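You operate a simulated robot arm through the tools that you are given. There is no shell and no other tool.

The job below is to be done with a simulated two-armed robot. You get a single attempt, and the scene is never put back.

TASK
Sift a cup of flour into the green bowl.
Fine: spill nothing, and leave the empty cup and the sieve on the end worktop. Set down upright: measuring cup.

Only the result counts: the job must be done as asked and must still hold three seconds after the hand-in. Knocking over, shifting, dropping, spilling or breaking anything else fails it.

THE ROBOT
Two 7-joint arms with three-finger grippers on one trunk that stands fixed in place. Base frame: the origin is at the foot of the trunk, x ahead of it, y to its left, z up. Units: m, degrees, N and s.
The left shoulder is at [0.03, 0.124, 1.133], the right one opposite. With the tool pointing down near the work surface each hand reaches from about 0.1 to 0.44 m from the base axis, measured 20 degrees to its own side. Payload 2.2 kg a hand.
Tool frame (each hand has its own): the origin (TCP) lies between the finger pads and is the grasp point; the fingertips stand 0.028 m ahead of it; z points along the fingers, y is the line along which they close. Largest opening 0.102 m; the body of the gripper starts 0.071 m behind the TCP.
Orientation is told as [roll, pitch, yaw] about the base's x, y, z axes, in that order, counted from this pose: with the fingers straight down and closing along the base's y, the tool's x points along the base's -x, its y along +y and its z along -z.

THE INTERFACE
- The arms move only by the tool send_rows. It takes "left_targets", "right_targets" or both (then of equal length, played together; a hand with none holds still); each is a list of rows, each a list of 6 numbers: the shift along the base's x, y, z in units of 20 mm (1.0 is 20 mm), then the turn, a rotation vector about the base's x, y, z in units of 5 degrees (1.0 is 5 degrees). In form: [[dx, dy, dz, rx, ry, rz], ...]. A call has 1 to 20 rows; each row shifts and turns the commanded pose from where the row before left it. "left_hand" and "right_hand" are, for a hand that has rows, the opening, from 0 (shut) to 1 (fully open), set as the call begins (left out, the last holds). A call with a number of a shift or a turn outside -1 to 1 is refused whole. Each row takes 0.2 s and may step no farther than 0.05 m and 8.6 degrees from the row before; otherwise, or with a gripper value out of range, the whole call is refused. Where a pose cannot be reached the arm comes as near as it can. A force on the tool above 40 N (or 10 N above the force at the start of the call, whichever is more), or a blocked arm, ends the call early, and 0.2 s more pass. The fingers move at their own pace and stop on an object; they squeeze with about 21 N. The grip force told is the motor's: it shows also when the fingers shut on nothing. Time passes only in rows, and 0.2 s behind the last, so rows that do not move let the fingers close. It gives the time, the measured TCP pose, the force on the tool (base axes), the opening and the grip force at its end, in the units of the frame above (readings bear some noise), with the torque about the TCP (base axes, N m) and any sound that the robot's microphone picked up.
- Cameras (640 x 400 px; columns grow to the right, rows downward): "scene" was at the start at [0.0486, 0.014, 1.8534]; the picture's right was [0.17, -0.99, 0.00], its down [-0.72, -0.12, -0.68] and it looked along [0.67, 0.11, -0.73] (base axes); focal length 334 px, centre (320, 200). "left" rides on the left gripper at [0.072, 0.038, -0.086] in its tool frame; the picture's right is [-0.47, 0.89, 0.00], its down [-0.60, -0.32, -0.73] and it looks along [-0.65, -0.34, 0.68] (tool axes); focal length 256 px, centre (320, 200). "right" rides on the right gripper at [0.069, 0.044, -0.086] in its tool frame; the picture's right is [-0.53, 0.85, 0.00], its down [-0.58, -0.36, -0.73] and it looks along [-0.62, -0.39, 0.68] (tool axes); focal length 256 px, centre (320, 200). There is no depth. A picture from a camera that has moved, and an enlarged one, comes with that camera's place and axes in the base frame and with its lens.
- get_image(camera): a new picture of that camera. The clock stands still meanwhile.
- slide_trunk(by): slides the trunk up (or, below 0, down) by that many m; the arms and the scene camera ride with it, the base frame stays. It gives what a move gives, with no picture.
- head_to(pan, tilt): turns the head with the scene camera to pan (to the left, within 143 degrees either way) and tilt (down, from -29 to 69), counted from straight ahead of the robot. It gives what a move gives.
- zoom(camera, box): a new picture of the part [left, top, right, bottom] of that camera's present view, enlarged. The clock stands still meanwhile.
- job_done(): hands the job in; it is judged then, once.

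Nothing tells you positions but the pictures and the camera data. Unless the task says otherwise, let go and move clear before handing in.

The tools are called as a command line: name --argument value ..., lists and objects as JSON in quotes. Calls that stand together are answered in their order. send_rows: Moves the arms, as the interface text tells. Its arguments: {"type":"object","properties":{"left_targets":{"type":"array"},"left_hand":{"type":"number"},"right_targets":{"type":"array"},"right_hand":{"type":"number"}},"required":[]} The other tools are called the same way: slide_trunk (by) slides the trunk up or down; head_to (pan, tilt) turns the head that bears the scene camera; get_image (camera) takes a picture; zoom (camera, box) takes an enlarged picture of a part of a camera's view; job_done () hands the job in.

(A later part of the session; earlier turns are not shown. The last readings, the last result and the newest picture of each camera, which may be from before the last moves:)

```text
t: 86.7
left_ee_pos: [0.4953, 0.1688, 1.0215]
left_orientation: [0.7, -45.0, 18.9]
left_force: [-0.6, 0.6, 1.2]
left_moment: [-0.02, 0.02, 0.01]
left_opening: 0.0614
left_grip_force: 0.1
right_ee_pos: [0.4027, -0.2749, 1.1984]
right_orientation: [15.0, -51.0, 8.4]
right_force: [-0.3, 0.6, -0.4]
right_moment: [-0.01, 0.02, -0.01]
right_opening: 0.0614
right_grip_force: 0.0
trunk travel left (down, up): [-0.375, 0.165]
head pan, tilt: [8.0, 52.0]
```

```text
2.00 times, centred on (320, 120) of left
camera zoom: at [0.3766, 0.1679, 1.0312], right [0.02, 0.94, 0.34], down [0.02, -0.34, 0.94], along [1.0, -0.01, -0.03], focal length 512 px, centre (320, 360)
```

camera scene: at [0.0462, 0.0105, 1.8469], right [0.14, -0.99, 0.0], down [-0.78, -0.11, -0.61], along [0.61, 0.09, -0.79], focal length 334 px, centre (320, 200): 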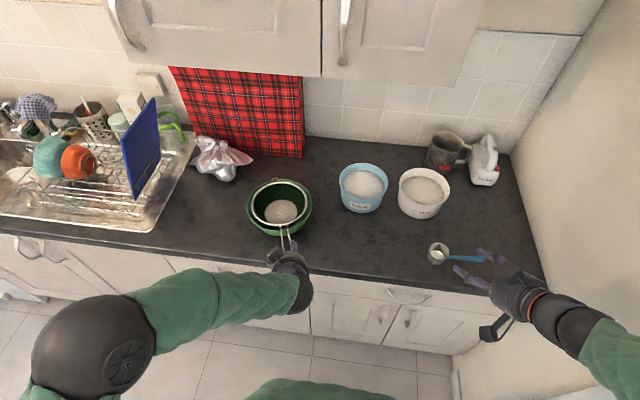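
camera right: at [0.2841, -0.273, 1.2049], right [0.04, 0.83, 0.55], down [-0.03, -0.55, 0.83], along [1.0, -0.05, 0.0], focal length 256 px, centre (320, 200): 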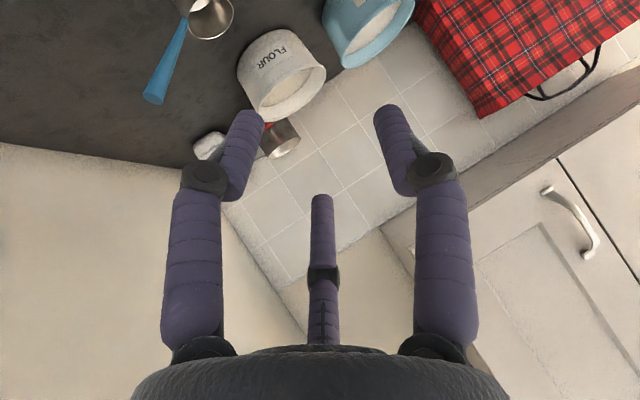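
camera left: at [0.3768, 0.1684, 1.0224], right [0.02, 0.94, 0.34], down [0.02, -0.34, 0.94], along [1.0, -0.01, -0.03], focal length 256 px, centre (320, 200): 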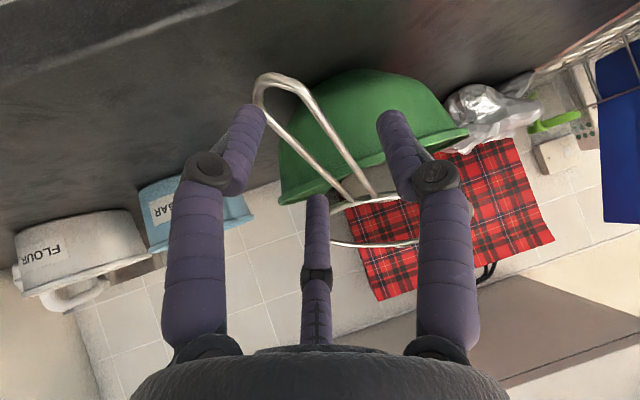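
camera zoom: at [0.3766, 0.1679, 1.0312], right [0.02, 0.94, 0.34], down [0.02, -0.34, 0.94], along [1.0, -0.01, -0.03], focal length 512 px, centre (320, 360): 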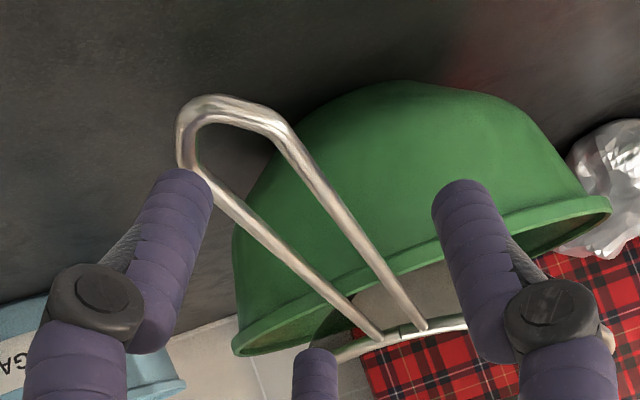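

It follows the hand gently downward as hoped. I'll keep raising in the same slow way.

send_rows --left_targets '[[0, 0, 0.1, 0, 0, 0], [0, 0, 0.1, 0, 0, 0], [0, 0, 0.1, 0, 0, 0], [0, 0, 0.1, 0, 0, 0], [0, 0, 0.1, 0, 0, 0], [0, 0, 0.1, 0, 0, 0], [0, 0, 0.1, 0, 0, 0], [0, 0, 0.1, 0, 0, 0]]'

zoom --camera "scene" --box '[240, 150, 320, 250]'

zoom --camera "left" --box '[160, 20, 480, 220]'

```text
t: 88.5
left_ee_pos: [0.4947, 0.1674, 1.0369]
left_orientation: [0.7, -45.0, 18.9]
left_force: [-0.8, -0.6, 1.6]
left_moment: [-0.06, 0.06, 0.02]
left_opening: 0.0613
left_grip_force: 0.1
right_ee_pos: [0.4022, -0.2763, 1.1988]
right_orientation: [15.0, -51.0, 8.4]
right_force: [0.4, -0.6, 0.0]
right_moment: [0.0, 0.0, 0.0]
right_opening: 0.0611
right_grip_force: 0.1
trunk travel left (down, up): [-0.375, 0.165]
head pan, tilt: [8.0, 52.0]
```

```text
4.00 times, centred on (280, 200) of scene
camera zoom: at [0.0442, 0.0109, 1.847], right [0.14, -0.99, 0.0], down [-0.78, -0.11, -0.62], along [0.61, 0.09, -0.79], focal length 1338 px, centre (480, 200)
```

zoom: 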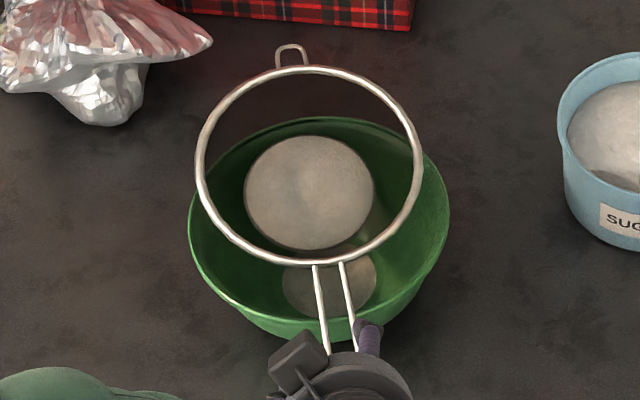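

```text
2.00 times, centred on (320, 120) of left
camera zoom: at [0.3765, 0.1676, 1.0474], right [0.02, 0.94, 0.34], down [0.02, -0.34, 0.94], along [1.0, -0.01, -0.03], focal length 512 px, centre (320, 360)
```

zoom: 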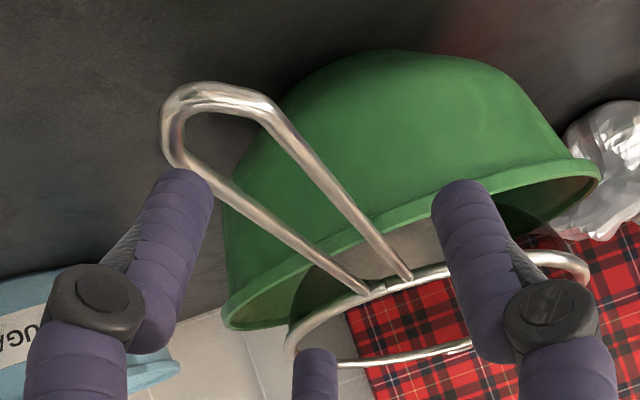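

The contact is with the side finger's tip, so a wider opening will be needed next time. Continuing to raise slowly until the sieve rests again.

send_rows --left_targets '[[0, 0, 0.1, 0, 0, 0], [0, 0, 0.1, 0, 0, 0], [0, 0, 0.1, 0, 0, 0], [0, 0, 0.1, 0, 0, 0], [0, 0, 0.1, 0, 0, 0], [0, 0, 0.1, 0, 0, 0], [0, 0, 0.1, 0, 0, 0], [0, 0, 0.1, 0, 0, 0], [0, 0, 0.1, 0, 0, 0], [0, 0, 0.1, 0, 0, 0], [0, 0, 0.1, 0, 0, 0], [0, 0, 0.1, 0, 0, 0]]'

zoom --camera "scene" --box '[240, 150, 320, 250]'

zoom --camera "left" --box '[160, 20, 480, 220]'

```text
t: 91.1
left_ee_pos: [0.4965, 0.169, 1.061]
left_orientation: [0.6, -45.0, 18.8]
left_force: [-0.3, 1.0, -0.3]
left_moment: [0.02, -0.01, 0.0]
left_opening: 0.0611
left_grip_force: 0.0
right_ee_pos: [0.4022, -0.2751, 1.199]
right_orientation: [15.0, -51.1, 8.4]
right_force: [-0.9, 0.2, -1.1]
right_moment: [0.01, 0.03, 0.05]
right_opening: 0.0609
right_grip_force: 0.1
trunk travel left (down, up): [-0.375, 0.165]
head pan, tilt: [8.0, 52.0]
```

```text
4.00 times, centred on (280, 200) of scene
camera zoom: at [0.0444, 0.011, 1.847], right [0.14, -0.99, 0.0], down [-0.78, -0.11, -0.62], along [0.61, 0.09, -0.79], focal length 1338 px, centre (480, 200)
```

zoom: 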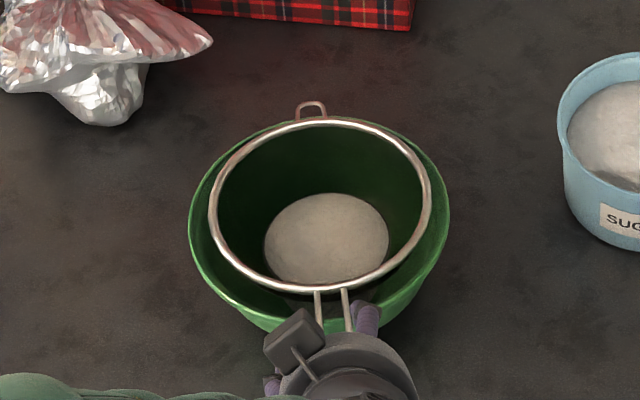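

```text
2.00 times, centred on (320, 120) of left
camera zoom: at [0.3766, 0.1675, 1.071], right [0.02, 0.94, 0.34], down [0.02, -0.34, 0.94], along [1.0, -0.01, -0.03], focal length 512 px, centre (320, 360)
```

zoom: 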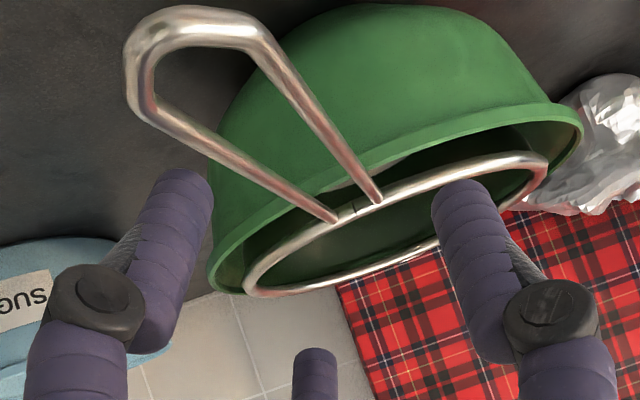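

The sieve is back on the bowl in its place, nothing spilled. I'll lift the hand clear, turn it to point straight down and open it fully, so all three fingers straddle the loop.

send_rows --left_targets '[[0, 0, 0.6, 0, 0, 0], [0, 0, 0.6, 0, 0, 0], [0, 0, 0.4, -0.326, 0.946, 0], [0, 0, 0.4, -0.326, 0.946, 0], [0, 0, 0.4, -0.326, 0.946, 0], [0, 0, 0.3, -0.326, 0.946, 0], [0, 0, 0, -0.326, 0.946, 0], [0, 0, 0, -0.326, 0.946, 0], [0, 0, 0, -0.326, 0.946, 0], [0, 0, 0, -0.326, 0.946, 0], [0, 0, 0, -0.326, 0.946, 0]]' --left_hand 1

zoom --camera "scene" --box '[220, 150, 340, 280]'

get_image --camera "left"

```text
t: 93.5
left_ee_pos: [0.4966, 0.1691, 1.1158]
left_orientation: [0.7, 0.3, 19.0]
left_force: [-0.9, 0.7, 0.6]
left_moment: [-0.02, 0.03, 0.02]
left_opening: 0.1023
left_grip_force: 0.1
right_ee_pos: [0.4023, -0.2742, 1.1991]
right_orientation: [14.9, -51.0, 8.5]
right_force: [-0.6, 0.4, 1.0]
right_moment: [0.0, -0.04, 0.03]
right_opening: 0.0612
right_grip_force: 0.0
trunk travel left (down, up): [-0.375, 0.165]
head pan, tilt: [8.0, 52.0]
```

```text
3.08 times, centred on (280, 215) of scene
camera zoom: at [0.0454, 0.0111, 1.8469], right [0.14, -0.99, 0.0], down [-0.78, -0.11, -0.62], along [0.61, 0.09, -0.79], focal length 1029 px, centre (443, 154)
```

zoom: 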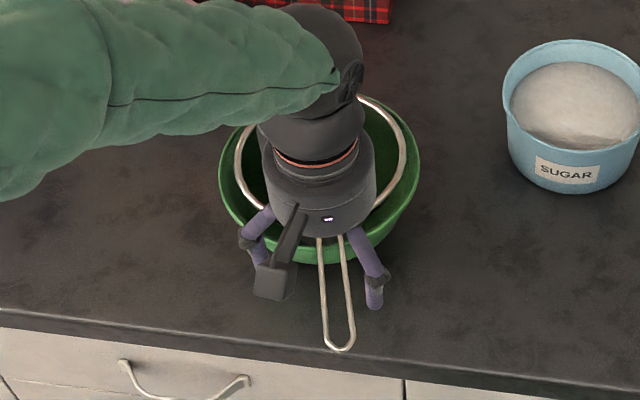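

```text
taken
camera left: at [0.415, 0.1804, 1.2021], right [0.15, 0.99, 0.01], down [0.68, -0.11, 0.73], along [0.72, -0.11, -0.69], focal length 256 px, centre (320, 200)
```

left: 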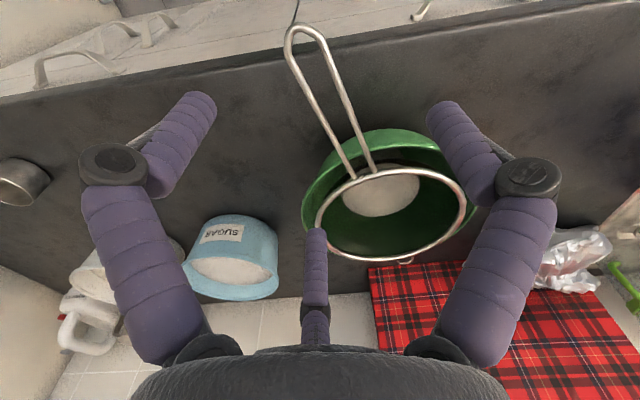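

The loop now lies between the fingers from above: the handle tip is near (0.457, 0.1645) and the line runs at about 15°. I'll trim the yaw and descend straight down around it.

send_rows --left_targets '[[0, 0, -0.6, 0, 0, -0.2], [0, 0, -0.6, 0, 0, -0.2], [0, 0, -0.6, 0, 0, -0.2], [0, 0, -0.6, 0, 0, -0.1], [0, 0, -0.5, 0, 0, 0]]'

zoom --camera "scene" --box '[220, 150, 340, 280]'

get_image --camera "left"

```text
t: 94.7
left_ee_pos: [0.4949, 0.1683, 1.0584]
left_orientation: [0.7, 0.0, 15.5]
left_force: [-0.8, 0.1, -0.1]
left_moment: [-0.02, -0.01, 0.0]
left_opening: 0.1021
left_grip_force: 0.0
right_ee_pos: [0.402, -0.2754, 1.1991]
right_orientation: [14.9, -51.0, 8.3]
right_force: [0.5, -0.3, -0.1]
right_moment: [0.0, -0.02, 0.04]
right_opening: 0.0615
right_grip_force: 0.1
trunk travel left (down, up): [-0.375, 0.165]
head pan, tilt: [8.0, 52.0]
```

```text
3.08 times, centred on (280, 215) of scene
camera zoom: at [0.0447, 0.0111, 1.847], right [0.14, -0.99, 0.0], down [-0.78, -0.11, -0.62], along [0.61, 0.09, -0.79], focal length 1029 px, centre (443, 154)
```

zoom: 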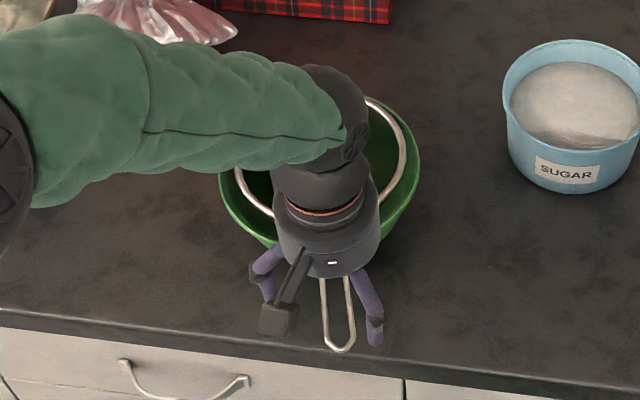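

```text
taken
camera left: at [0.4152, 0.1848, 1.1437], right [0.21, 0.98, 0.01], down [0.67, -0.15, 0.73], along [0.71, -0.15, -0.69], focal length 256 px, centre (320, 200)
```

left: 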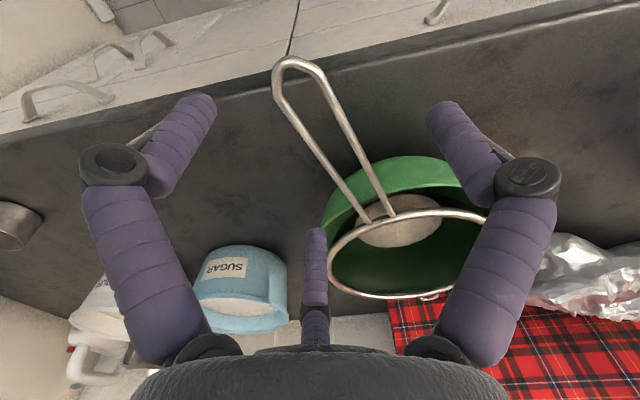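

The loop is between the fingers with clearance on all sides. I'll go down the last 3.6 cm slowly.

send_rows --left_targets '[[0, 0, -0.45, 0, 0, 0], [0, 0, -0.45, 0, 0, 0], [0, 0, -0.45, 0, 0, 0], [0, 0, -0.45, 0, 0, 0]]'

zoom --camera "scene" --box '[220, 150, 340, 280]'

get_image --camera "left"

```text
t: 95.7
left_ee_pos: [0.4965, 0.1696, 1.0209]
left_orientation: [0.5, 0.0, 15.4]
left_force: [-0.4, 0.6, 0.8]
left_moment: [0.02, -0.01, -0.01]
left_opening: 0.1018
left_grip_force: 0.0
right_ee_pos: [0.4039, -0.2745, 1.1998]
right_orientation: [15.0, -51.0, 8.4]
right_force: [0.2, 0.1, 0.0]
right_moment: [0.0, 0.0, 0.02]
right_opening: 0.0611
right_grip_force: 0.0
trunk travel left (down, up): [-0.375, 0.165]
head pan, tilt: [8.0, 52.0]
```

```text
3.08 times, centred on (280, 215) of scene
camera zoom: at [0.0448, 0.0111, 1.847], right [0.14, -0.99, 0.0], down [-0.78, -0.11, -0.62], along [0.61, 0.09, -0.79], focal length 1029 px, centre (443, 154)
```

zoom: 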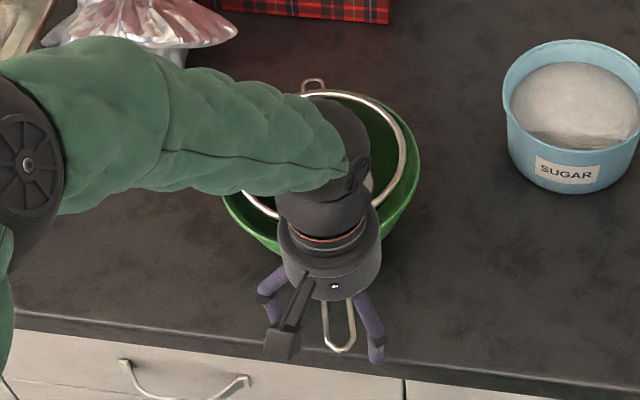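

```text
taken
camera left: at [0.4155, 0.1858, 1.1072], right [0.21, 0.98, 0.01], down [0.67, -0.15, 0.73], along [0.71, -0.15, -0.69], focal length 256 px, centre (320, 200)
```

left: 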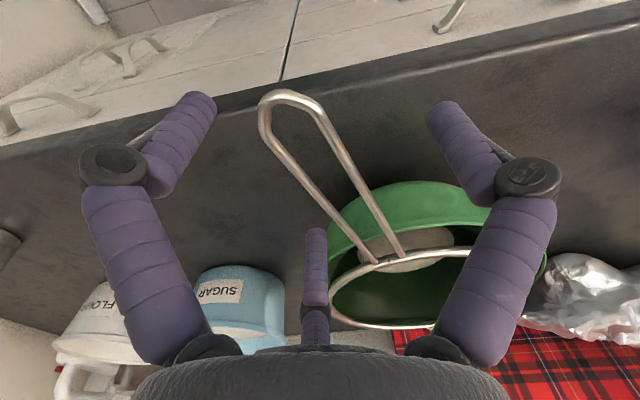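

The loop is well placed inside the open fingers and the sieve hasn't moved. I'll close in two steps.

send_rows --left_targets '[[0, 0, 0, 0, 0, 0], [0, 0, 0, 0, 0, 0], [0, 0, 0, 0, 0, 0]]' --left_hand 0.45

zoom --camera "left" --box '[160, 50, 480, 250]'

zoom --camera "scene" --box '[220, 150, 340, 280]'

```text
t: 96.5
left_ee_pos: [0.4956, 0.1687, 1.0205]
left_orientation: [0.6, -0.1, 15.4]
left_force: [0.0, -0.1, 0.1]
left_moment: [0.0, 0.02, 0.02]
left_opening: 0.0458
left_grip_force: 0.1
right_ee_pos: [0.4033, -0.2744, 1.1981]
right_orientation: [14.9, -51.0, 8.4]
right_force: [0.4, 0.2, -0.2]
right_moment: [-0.04, 0.01, -0.02]
right_opening: 0.061
right_grip_force: 0.1
trunk travel left (down, up): [-0.375, 0.165]
head pan, tilt: [8.0, 52.0]
```

```text
2.00 times, centred on (320, 150) of left
camera zoom: at [0.4151, 0.1856, 1.1074], right [0.21, 0.98, 0.01], down [0.67, -0.15, 0.73], along [0.71, -0.15, -0.69], focal length 512 px, centre (320, 300)
```

zoom: 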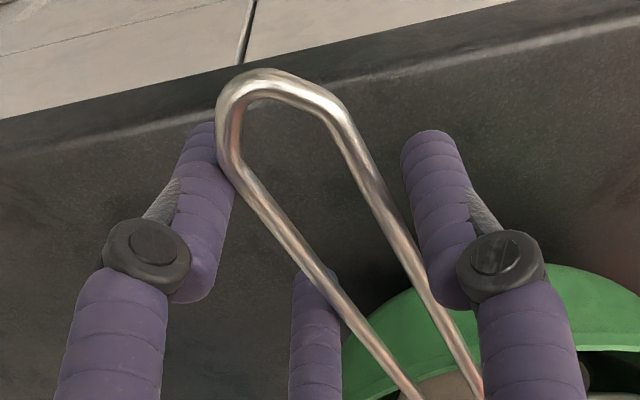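

```text
3.08 times, centred on (280, 215) of scene
camera zoom: at [0.0446, 0.011, 1.847], right [0.14, -0.99, 0.0], down [-0.78, -0.11, -0.62], along [0.61, 0.09, -0.79], focal length 1029 px, centre (443, 154)
```

zoom: 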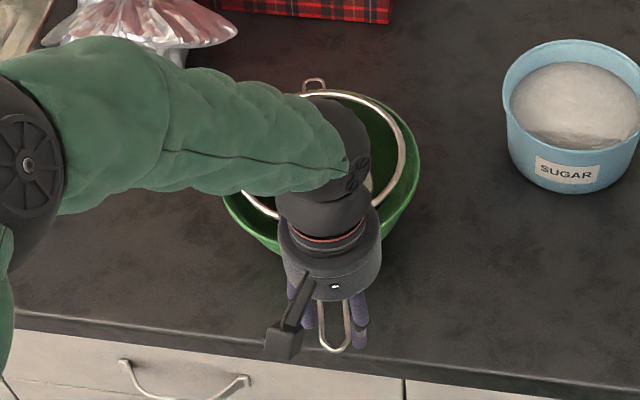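

All three fingers flank the loop: two on one wire, one on the other. I'll close fully.

send_rows --left_targets '[[0, 0, 0, 0, 0, 0], [0, 0, 0, 0, 0, 0], [0, 0, 0, 0, 0, 0]]' --left_hand 0

zoom --camera "left" --box '[160, 50, 480, 250]'

zoom --camera "scene" --box '[220, 150, 340, 280]'

```text
t: 97.3
left_ee_pos: [0.4952, 0.1698, 1.0208]
left_orientation: [0.6, 0.1, 15.5]
left_force: [-0.1, 0.0, -0.5]
left_moment: [-0.02, 0.06, 0.14]
left_opening: 0.0403
left_grip_force: 21.4
right_ee_pos: [0.4025, -0.2748, 1.1993]
right_orientation: [15.0, -51.0, 8.4]
right_force: [0.2, 0.4, -0.2]
right_moment: [0.0, 0.0, 0.0]
right_opening: 0.0611
right_grip_force: 0.0
trunk travel left (down, up): [-0.375, 0.165]
head pan, tilt: [8.0, 52.0]
```

```text
2.00 times, centred on (320, 150) of left
camera zoom: at [0.415, 0.1857, 1.1074], right [0.21, 0.98, 0.01], down [0.67, -0.15, 0.73], along [0.71, -0.15, -0.69], focal length 512 px, centre (320, 300)
```

zoom: 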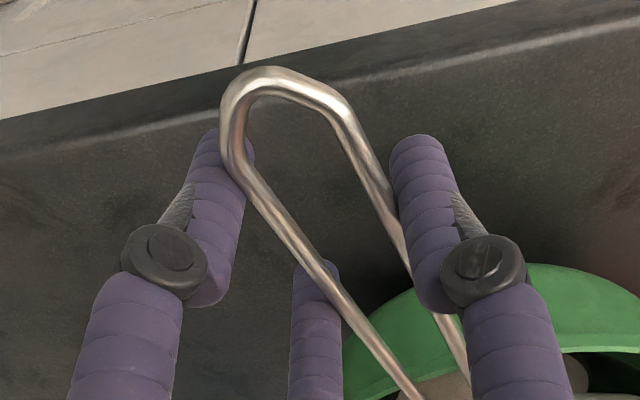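

```text
3.08 times, centred on (280, 215) of scene
camera zoom: at [0.0444, 0.0112, 1.847], right [0.14, -0.99, 0.0], down [-0.78, -0.11, -0.62], along [0.61, 0.09, -0.79], focal length 1029 px, centre (443, 154)
```

zoom: 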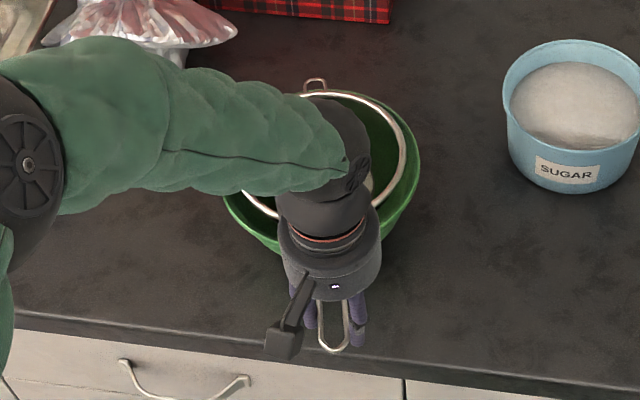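

The grip is firm (21 N) and the sieve hasn't shifted. I'll lift it 2 cm, keeping it over the bowl.

send_rows --left_targets '[[0, 0, 0.1, 0, 0, 0], [0, 0, 0.2, 0, 0, 0], [0, 0, 0.2, 0, 0, 0], [0, 0, 0.2, 0, 0, 0], [0, 0, 0.2, 0, 0, 0], [0, 0, 0.1, 0, 0, 0]]'

zoom --camera "scene" --box '[220, 150, 340, 280]'

get_image --camera "left"

get_image --camera "right"

```text
t: 98.7
left_ee_pos: [0.4963, 0.1699, 1.0408]
left_orientation: [0.7, 0.0, 15.5]
left_force: [-1.6, 0.2, -1.2]
left_moment: [-0.08, 0.21, 0.0]
left_opening: 0.0401
left_grip_force: 21.2
right_ee_pos: [0.4023, -0.2758, 1.1991]
right_orientation: [15.0, -51.1, 8.4]
right_force: [0.7, -0.9, -0.1]
right_moment: [-0.02, 0.01, 0.03]
right_opening: 0.0612
right_grip_force: 0.1
trunk travel left (down, up): [-0.375, 0.165]
head pan, tilt: [8.0, 52.0]
```

```text
3.08 times, centred on (280, 215) of scene
camera zoom: at [0.0447, 0.0111, 1.847], right [0.14, -0.99, 0.0], down [-0.78, -0.11, -0.62], along [0.61, 0.09, -0.79], focal length 1029 px, centre (443, 154)
```

zoom: 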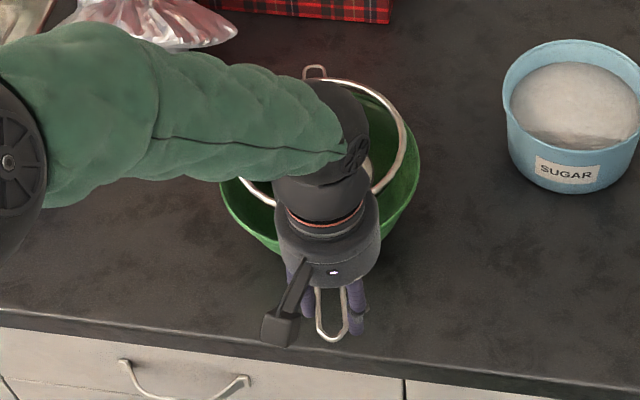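

```text
taken
camera left: at [0.4157, 0.1857, 1.1275], right [0.21, 0.98, 0.01], down [0.67, -0.15, 0.73], along [0.71, -0.15, -0.69], focal length 256 px, centre (320, 200)
```

left: 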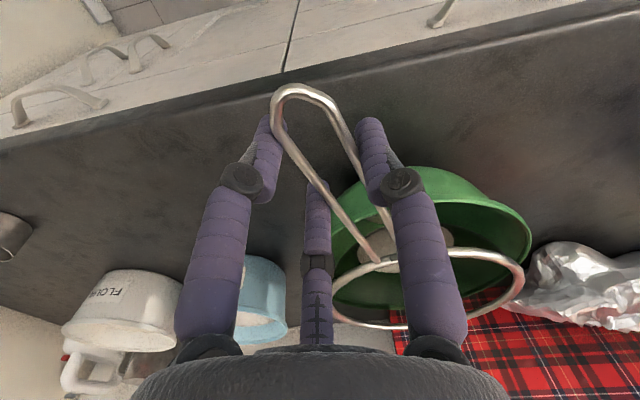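

```text
taken
camera right: at [0.2839, -0.273, 1.2049], right [0.04, 0.83, 0.55], down [-0.03, -0.55, 0.83], along [1.0, -0.05, 0.0], focal length 256 px, centre (320, 200)
```

right: 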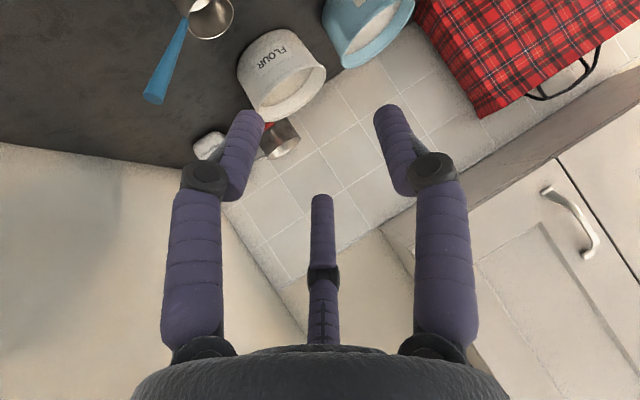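

The sieve hangs level from the hand over the bowl. I'll shake it side to side with small strokes to sift the flour.

send_rows --left_targets '[[-0.08, 0.29, 0, 0, 0, 0], [0.16, -0.58, 0, 0, 0, 0], [-0.16, 0.58, 0, 0, 0, 0], [0.16, -0.58, 0, 0, 0, 0], [-0.16, 0.58, 0, 0, 0, 0], [0.16, -0.58, 0, 0, 0, 0], [-0.16, 0.58, 0, 0, 0, 0], [0.16, -0.58, 0, 0, 0, 0], [-0.08, 0.29, 0, 0, 0, 0]]'

zoom --camera "left" --box '[280, 150, 560, 340]'

zoom --camera "scene" --box '[220, 150, 340, 280]'

```text
t: 100.7
left_ee_pos: [0.4958, 0.1696, 1.04]
left_orientation: [0.6, 0.0, 15.5]
left_force: [-0.3, -0.1, -1.6]
left_moment: [-0.1, 0.22, 0.01]
left_opening: 0.04
left_grip_force: 21.0
right_ee_pos: [0.4033, -0.2741, 1.1978]
right_orientation: [14.9, -51.0, 8.5]
right_force: [0.0, 0.7, 0.7]
right_moment: [-0.01, -0.03, -0.04]
right_opening: 0.061
right_grip_force: 0.0
trunk travel left (down, up): [-0.375, 0.165]
head pan, tilt: [8.0, 52.0]
```

```text
2.11 times, centred on (420, 245) of left
camera zoom: at [0.4155, 0.1863, 1.1271], right [0.21, 0.98, 0.01], down [0.67, -0.15, 0.73], along [0.71, -0.15, -0.69], focal length 539 px, centre (110, 105)
```

zoom: 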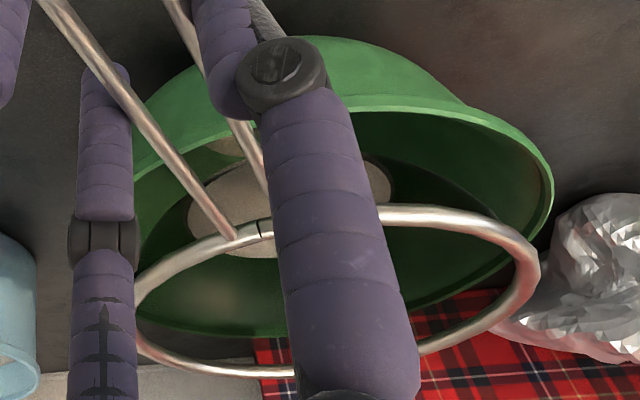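

```text
3.08 times, centred on (280, 215) of scene
camera zoom: at [0.0442, 0.0121, 1.847], right [0.14, -0.99, 0.0], down [-0.78, -0.11, -0.62], along [0.61, 0.09, -0.79], focal length 1029 px, centre (443, 154)
```

zoom: 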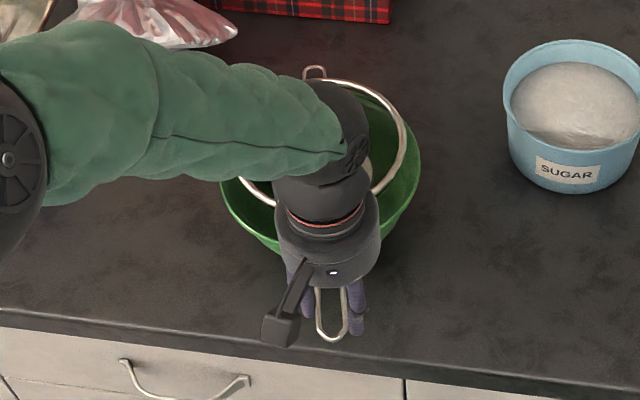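

My view is blocked, but the measured moment has not changed, so most of the flour is probably still in the sieve. I'll bring the right hand's camera to look at the bowl from the right before shaking more.

send_rows --right_targets '[[0, 0, 0.46, -0.136, 0.92, 0], [0, 0, 0.46, -0.136, 0.92, 0], [0, 0, 0.46, -0.136, 0.92, 0], [0, 0, 0.46, -0.136, 0.92, 0], [0, 0, 0.46, -0.136, 0.92, 0], [0, 0, 0.46, -0.136, 0.92, 0], [0, 0, 0.46, -0.136, 0.92, 0], [0, 0, 0.46, -0.136, 0.92, 0], [0, 0, 0.46, -0.136, 0.92, 0], [0, 0, 0.46, -0.136, 0.92, 0], [0, 0, 0.46, -0.136, 0.92, 0], [0, 0, 0.46, -0.989, -0.146, 0], [0, 0, 0.46, -0.989, -0.146, 0], [0, 0, 0.46, -0.989, -0.146, 0]]' --right_hand 1

send_rows --right_targets '[[0.2, 0.5, 0, 0, 0, 1], [0.2, 0.5, 0, 0, 0, 1], [0.2, 0.5, 0, 0, 0, 1], [0.2, 0.5, 0, 0, 0, 1], [0.2, 0.5, 0, 0, 0, 1], [0.2, 0.5, 0, 0, 0, 1], [0.2, 0.5, 0, 0, 0, 1], [0.2, 0.5, 0, 0, 0, 1], [0.2, 0.5, 0, 0, 0, 1], [0.2, 0.5, 0, 0, 0, 1], [0.2, 0.5, 0, 0, 0, 1], [0.2, 0.5, 0, 0, 0, 1], [0.2, 0.5, 0, 0, 0, 1], [0.2, 0.5, 0, 0, 0, 1]]'

get_image --camera "right"

get_image --camera "scene"

```text
t: 103.7
left_ee_pos: [0.4956, 0.1695, 1.0409]
left_orientation: [0.6, 0.0, 15.5]
left_force: [-0.9, -0.7, -1.8]
left_moment: [-0.11, 0.24, -0.03]
left_opening: 0.0399
left_grip_force: 21.1
right_ee_pos: [0.4024, -0.2752, 1.3289]
right_orientation: [0.1, 0.2, 8.4]
right_force: [-0.4, -0.1, 0.5]
right_moment: [-0.02, 0.0, -0.04]
right_opening: 0.1019
right_grip_force: 0.0
trunk travel left (down, up): [-0.375, 0.165]
head pan, tilt: [8.0, 52.0]
```

```text
t: 106.7
left_ee_pos: [0.4954, 0.1692, 1.0404]
left_orientation: [0.5, -0.1, 15.4]
left_force: [0.1, -0.2, -2.0]
left_moment: [-0.06, 0.24, 0.03]
left_opening: 0.0405
left_grip_force: 21.2
right_ee_pos: [0.46, -0.1351, 1.3281]
right_orientation: [0.1, 0.2, 78.3]
right_force: [-0.1, -0.1, 0.0]
right_moment: [-0.03, -0.01, -0.03]
right_opening: 0.1021
right_grip_force: 0.0
trunk travel left (down, up): [-0.375, 0.165]
head pan, tilt: [8.0, 52.0]
```

```text
taken
camera right: at [0.4036, -0.1933, 1.4148], right [-0.72, 0.69, 0.0], down [0.47, 0.49, 0.73], along [0.51, 0.53, -0.68], focal length 256 px, centre (320, 200)
```

right: 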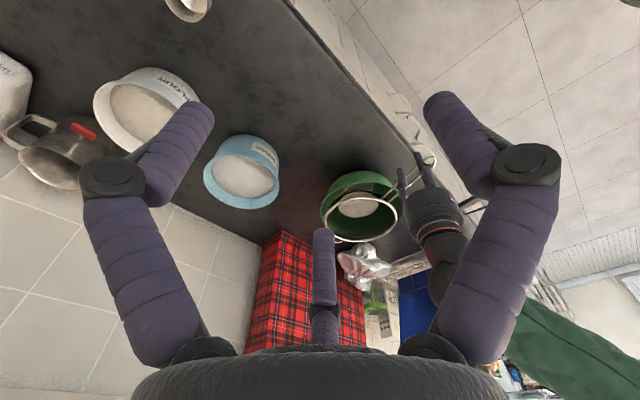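

```text
taken
camera scene: at [0.0452, 0.0115, 1.8469], right [0.14, -0.99, 0.0], down [-0.78, -0.11, -0.62], along [0.61, 0.09, -0.79], focal length 334 px, centre (320, 200)
```

scene: 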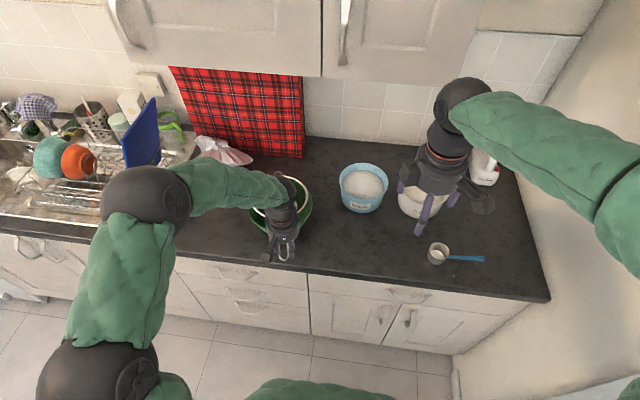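

The right camera now sees into the sieve well. I'll zoom in on it.

zoom --camera "right" --box '[300, 150, 440, 250]'

```text
4.00 times, centred on (370, 200) of right
camera zoom: at [0.4036, -0.1933, 1.4148], right [-0.72, 0.69, 0.0], down [0.47, 0.49, 0.73], along [0.51, 0.53, -0.68], focal length 1024 px, centre (120, 200)
```

zoom: 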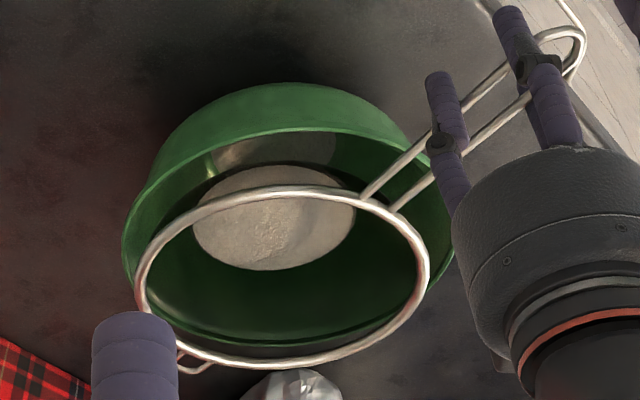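

Most of the pile is still in the sieve, with some already in the bowl. I'll shake more briskly, still within the bowl's outline.

send_rows --left_targets '[[-0.11, 0.39, 0, 0, 0, 0], [0.21, -0.77, 0, 0, 0, 0], [-0.21, 0.77, 0, 0, 0, 0], [0.21, -0.77, 0, 0, 0, 0], [-0.21, 0.77, 0, 0, 0, 0], [0.21, -0.77, 0, 0, 0, 0], [-0.21, 0.77, 0, 0, 0, 0], [0.21, -0.77, 0, 0, 0, 0], [-0.21, 0.77, 0, 0, 0, 0], [0.21, -0.77, 0, 0, 0, 0], [-0.21, 0.77, 0, 0, 0, 0], [0.21, -0.77, 0, 0, 0, 0], [-0.21, 0.77, 0, 0, 0, 0], [0.21, -0.77, 0, 0, 0, 0], [-0.21, 0.77, 0, 0, 0, 0], [0.21, -0.77, 0, 0, 0, 0], [-0.21, 0.77, 0, 0, 0, 0], [0.21, -0.77, 0, 0, 0, 0], [-0.1, 0.38, 0, 0, 0, 0]]'

zoom --camera "right" --box '[300, 150, 440, 250]'

```text
t: 110.7
left_ee_pos: [0.4956, 0.1678, 1.0417]
left_orientation: [0.6, 0.0, 15.4]
left_force: [1.2, 0.5, -2.1]
left_moment: [-0.08, 0.2, 0.04]
left_opening: 0.0397
left_grip_force: 20.8
right_ee_pos: [0.4596, -0.1348, 1.3293]
right_orientation: [-0.1, 0.2, 78.3]
right_force: [-0.8, -0.1, -0.2]
right_moment: [-0.01, 0.0, 0.01]
right_opening: 0.102
right_grip_force: 0.0
trunk travel left (down, up): [-0.375, 0.165]
head pan, tilt: [8.0, 52.0]
```

```text
4.00 times, centred on (370, 200) of right
camera zoom: at [0.4026, -0.1927, 1.4151], right [-0.72, 0.69, 0.0], down [0.47, 0.49, 0.73], along [0.51, 0.52, -0.68], focal length 1024 px, centre (120, 200)
```

zoom: 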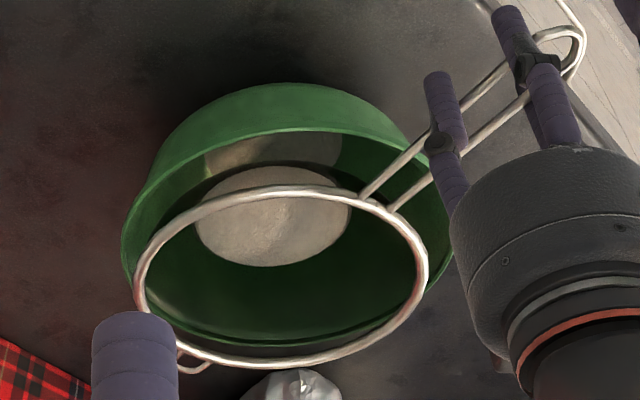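

Shaking works: the pile in the sieve shrank and the bowl's flour grew. I'll lift the basket another 1.5 cm for clearance and use longer, faster strokes.

send_rows --left_targets '[[0, 0, 0.4, 0, 0, 0], [0, 0, 0.35, 0, 0, 0], [-0.4, 0.48, 0, 0, 0, 0], [0.8, -0.95, 0, 0, 0, 0], [-0.8, 0.95, 0, 0, 0, 0], [0.8, -0.95, 0, 0, 0, 0], [-0.8, 0.95, 0, 0, 0, 0], [0.8, -0.95, 0, 0, 0, 0], [-0.8, 0.95, 0, 0, 0, 0], [0.8, -0.95, 0, 0, 0, 0], [-0.8, 0.95, 0, 0, 0, 0], [0.8, -0.95, 0, 0, 0, 0], [-0.8, 0.95, 0, 0, 0, 0], [0.8, -0.95, 0, 0, 0, 0], [-0.8, 0.95, 0, 0, 0, 0], [0.8, -0.95, 0, 0, 0, 0], [-0.8, 0.95, 0, 0, 0, 0], [0.8, -0.95, 0, 0, 0, 0], [-0.8, 0.95, 0, 0, 0, 0], [0.4, -0.47, 0, 0, 0, 0]]'

zoom --camera "right" --box '[300, 150, 440, 250]'

```text
t: 114.9
left_ee_pos: [0.4964, 0.1672, 1.0562]
left_orientation: [0.7, 0.2, 15.5]
left_force: [-0.2, -0.8, -2.4]
left_moment: [-0.01, 0.18, 0.0]
left_opening: 0.0401
left_grip_force: 21.1
right_ee_pos: [0.4604, -0.1359, 1.3272]
right_orientation: [0.1, 0.1, 78.4]
right_force: [0.6, -0.3, 0.8]
right_moment: [0.02, 0.03, -0.04]
right_opening: 0.1018
right_grip_force: 0.0
trunk travel left (down, up): [-0.375, 0.165]
head pan, tilt: [8.0, 52.0]
```

```text
4.00 times, centred on (370, 200) of right
camera zoom: at [0.4042, -0.1947, 1.4142], right [-0.72, 0.69, 0.0], down [0.48, 0.49, 0.73], along [0.51, 0.53, -0.68], focal length 1024 px, centre (120, 200)
```

zoom: 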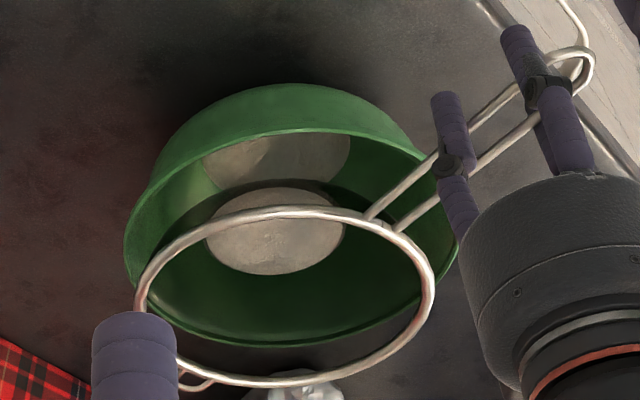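

The pile in the sieve keeps shrinking and the flour lands in the bowl. I'll continue with more strokes.

send_rows --left_targets '[[-0.4, 0.48, 0, 0, 0, 0], [0.8, -0.95, 0, 0, 0, 0], [-0.8, 0.95, 0, 0, 0, 0], [0.8, -0.95, 0, 0, 0, 0], [-0.8, 0.95, 0, 0, 0, 0], [0.8, -0.95, 0, 0, 0, 0], [-0.8, 0.95, 0, 0, 0, 0], [0.8, -0.95, 0, 0, 0, 0], [-0.8, 0.95, 0, 0, 0, 0], [0.8, -0.95, 0, 0, 0, 0], [-0.8, 0.95, 0, 0, 0, 0], [0.8, -0.95, 0, 0, 0, 0], [-0.8, 0.95, 0, 0, 0, 0], [0.8, -0.95, 0, 0, 0, 0], [-0.8, 0.95, 0, 0, 0, 0], [0.8, -0.95, 0, 0, 0, 0], [-0.8, 0.95, 0, 0, 0, 0], [0.8, -0.95, 0, 0, 0, 0], [-0.8, 0.95, 0, 0, 0, 0], [0.4, -0.47, 0, 0, 0, 0]]'

zoom --camera "right" --box '[300, 150, 440, 250]'

send_rows --left_targets '[[-0.4, 0.48, 0, 0, 0, 0], [0.8, -0.95, 0, 0, 0, 0], [-0.8, 0.95, 0, 0, 0, 0], [0.8, -0.95, 0, 0, 0, 0], [-0.8, 0.95, 0, 0, 0, 0], [0.8, -0.95, 0, 0, 0, 0], [-0.8, 0.95, 0, 0, 0, 0], [0.8, -0.95, 0, 0, 0, 0], [-0.8, 0.95, 0, 0, 0, 0], [0.8, -0.95, 0, 0, 0, 0], [-0.8, 0.95, 0, 0, 0, 0], [0.8, -0.95, 0, 0, 0, 0], [-0.8, 0.95, 0, 0, 0, 0], [0.8, -0.95, 0, 0, 0, 0], [-0.8, 0.95, 0, 0, 0, 0], [0.8, -0.95, 0, 0, 0, 0], [-0.8, 0.95, 0, 0, 0, 0], [0.8, -0.95, 0, 0, 0, 0], [-0.8, 0.95, 0, 0, 0, 0], [0.4, -0.47, 0, 0, 0, 0]]'

zoom --camera "right" --box '[300, 150, 440, 250]'

```text
t: 119.1
left_ee_pos: [0.4953, 0.1674, 1.0551]
left_orientation: [0.7, 0.1, 15.4]
left_force: [0.2, -0.1, -1.0]
left_moment: [-0.06, 0.19, 0.0]
left_opening: 0.0398
left_grip_force: 20.8
right_ee_pos: [0.4613, -0.1356, 1.3272]
right_orientation: [0.2, 0.1, 78.4]
right_force: [-1.2, 0.0, -0.2]
right_moment: [0.03, 0.0, -0.01]
right_opening: 0.1021
right_grip_force: 0.0
trunk travel left (down, up): [-0.375, 0.165]
head pan, tilt: [8.0, 52.0]
```

```text
4.00 times, centred on (370, 200) of right
camera zoom: at [0.4043, -0.1947, 1.4142], right [-0.72, 0.69, 0.0], down [0.48, 0.49, 0.73], along [0.51, 0.53, -0.68], focal length 1024 px, centre (120, 200)
```

zoom: 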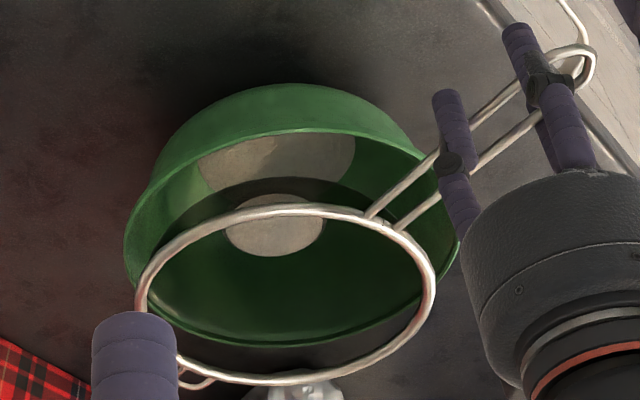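

```text
t: 123.3
left_ee_pos: [0.4954, 0.1685, 1.0543]
left_orientation: [0.7, 0.1, 15.5]
left_force: [0.1, -1.4, -1.1]
left_moment: [-0.06, 0.17, -0.02]
left_opening: 0.04
left_grip_force: 21.4
right_ee_pos: [0.4604, -0.1359, 1.3278]
right_orientation: [0.2, 0.1, 78.4]
right_force: [0.3, 0.0, 0.2]
right_moment: [0.02, 0.07, -0.01]
right_opening: 0.1021
right_grip_force: 0.0
trunk travel left (down, up): [-0.375, 0.165]
head pan, tilt: [8.0, 52.0]
```

```text
4.00 times, centred on (370, 200) of right
camera zoom: at [0.4041, -0.1947, 1.4143], right [-0.72, 0.69, 0.0], down [0.47, 0.49, 0.73], along [0.51, 0.53, -0.68], focal length 1024 px, centre (120, 200)
```

zoom: 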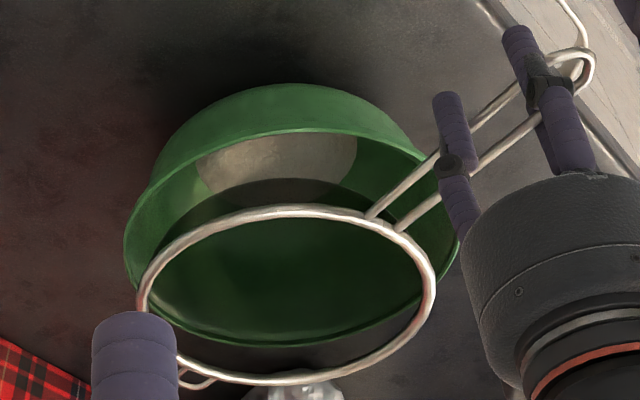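

The sieve now looks empty and the flour lies in the bowl. One more round of strokes will clear any residue.

send_rows --left_targets '[[-0.4, 0.48, 0, 0, 0, 0], [0.8, -0.95, 0, 0, 0, 0], [-0.8, 0.95, 0, 0, 0, 0], [0.8, -0.95, 0, 0, 0, 0], [-0.8, 0.95, 0, 0, 0, 0], [0.8, -0.95, 0, 0, 0, 0], [-0.8, 0.95, 0, 0, 0, 0], [0.8, -0.95, 0, 0, 0, 0], [-0.8, 0.95, 0, 0, 0, 0], [0.8, -0.95, 0, 0, 0, 0], [-0.8, 0.95, 0, 0, 0, 0], [0.8, -0.95, 0, 0, 0, 0], [-0.8, 0.95, 0, 0, 0, 0], [0.8, -0.95, 0, 0, 0, 0], [-0.8, 0.95, 0, 0, 0, 0], [0.8, -0.95, 0, 0, 0, 0], [-0.8, 0.95, 0, 0, 0, 0], [0.8, -0.95, 0, 0, 0, 0], [-0.8, 0.95, 0, 0, 0, 0], [0.4, -0.47, 0, 0, 0, 0]]'

zoom --camera "right" --box '[320, 170, 410, 240]'

get_image --camera "scene"

```text
t: 127.5
left_ee_pos: [0.4972, 0.1681, 1.0557]
left_orientation: [0.6, 0.1, 15.6]
left_force: [0.5, 0.1, -1.2]
left_moment: [-0.04, 0.19, 0.03]
left_opening: 0.0401
left_grip_force: 20.9
right_ee_pos: [0.4619, -0.136, 1.3282]
right_orientation: [0.1, 0.0, 78.3]
right_force: [-0.7, 0.1, 0.1]
right_moment: [0.02, 0.02, 0.0]
right_opening: 0.1019
right_grip_force: 0.1
trunk travel left (down, up): [-0.375, 0.165]
head pan, tilt: [8.0, 52.0]
```

```text
5.71 times, centred on (365, 205) of right
camera zoom: at [0.4043, -0.1947, 1.4142], right [-0.72, 0.69, 0.0], down [0.48, 0.49, 0.73], along [0.51, 0.53, -0.68], focal length 1463 px, centre (63, 171)
```

zoom: 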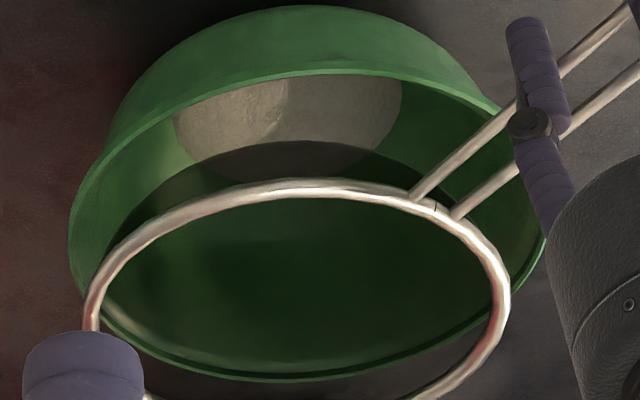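

```text
taken
camera scene: at [0.0465, 0.0096, 1.8469], right [0.14, -0.99, 0.0], down [-0.78, -0.11, -0.61], along [0.61, 0.09, -0.79], focal length 334 px, centre (320, 200)
```

scene: 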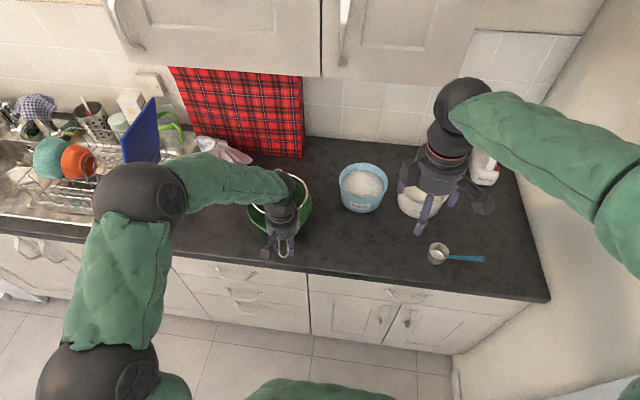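

The sieve is empty and the whole portion lies in the bowl. I'll withdraw the right hand to make room, then lift the sieve straight up.

send_rows --right_targets '[[-0.2, -0.5, 0, 0, 0, -1], [-0.2, -0.5, 0, 0, 0, -1], [-0.2, -0.5, 0, 0, 0, -1], [-0.2, -0.5, 0, 0, 0, -1], [-0.2, -0.5, 0, 0, 0, -1], [-0.2, -0.5, 0, 0, 0, -1], [-0.2, -0.5, 0, 0, 0, -1], [-0.2, -0.5, 0, 0, 0, -1], [-0.2, -0.5, 0, 0, 0, -1], [-0.2, -0.5, 0, 0, 0, -1], [-0.2, -0.5, 0, 0, 0, -1], [-0.2, -0.5, 0, 0, 0, -1]]'

send_rows --left_targets '[[0, 0, 0.3, 0, 0, 0], [0, 0, 0.5, 0, 0, 0], [0, 0, 0.5, 0, 0, 0], [0, 0, 0.5, 0, 0, 0], [0, 0, 0.5, 0, 0, 0], [0, 0, 0.5, 0, 0, 0], [0, 0, 0.5, 0, 0, 0], [0, 0, 0.5, 0, 0, 0], [0, 0, 0.4, 0, 0, 0], [0, 0, 0.3, 0, 0, 0]]'

get_image --camera "scene"

get_image --camera "left"

```text
t: 130.1
left_ee_pos: [0.4969, 0.168, 1.0568]
left_orientation: [0.6, 0.0, 15.5]
left_force: [0.4, 0.2, -0.9]
left_moment: [-0.06, 0.18, -0.01]
left_opening: 0.0398
left_grip_force: 21.3
right_ee_pos: [0.4107, -0.2543, 1.3278]
right_orientation: [0.2, 0.2, 18.2]
right_force: [-0.3, 0.0, 0.6]
right_moment: [0.0, -0.02, 0.01]
right_opening: 0.1019
right_grip_force: 0.1
trunk travel left (down, up): [-0.375, 0.165]
head pan, tilt: [8.0, 52.0]
```

```text
t: 132.3
left_ee_pos: [0.4965, 0.1708, 1.1449]
left_orientation: [0.6, 0.0, 15.6]
left_force: [-0.3, 0.7, -1.5]
left_moment: [-0.01, 0.19, -0.03]
left_opening: 0.0399
left_grip_force: 21.1
right_ee_pos: [0.4114, -0.2536, 1.3274]
right_orientation: [0.2, 0.2, 18.5]
right_force: [1.0, 0.3, -0.8]
right_moment: [0.03, 0.0, 0.0]
right_opening: 0.1023
right_grip_force: 0.0
trunk travel left (down, up): [-0.375, 0.165]
head pan, tilt: [8.0, 52.0]
```

```text
taken
camera scene: at [0.0446, 0.011, 1.847], right [0.14, -0.99, 0.0], down [-0.78, -0.11, -0.62], along [0.61, 0.09, -0.79], focal length 334 px, centre (320, 200)
```

scene: 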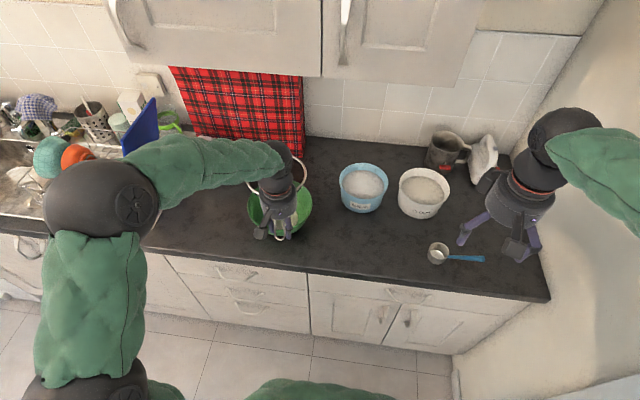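

```text
taken
camera left: at [0.4156, 0.1864, 1.232], right [0.21, 0.98, 0.01], down [0.67, -0.15, 0.73], along [0.71, -0.15, -0.69], focal length 256 px, centre (320, 200)
```

left: 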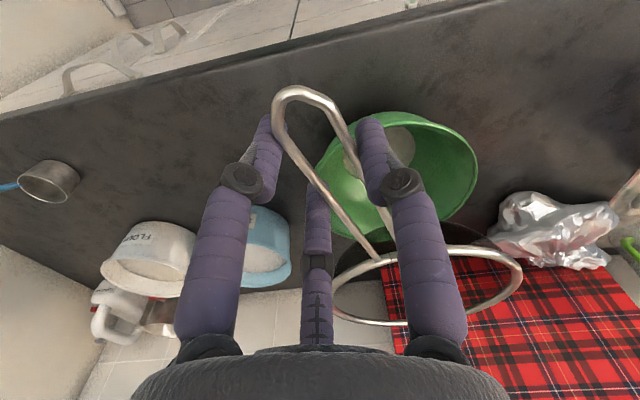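

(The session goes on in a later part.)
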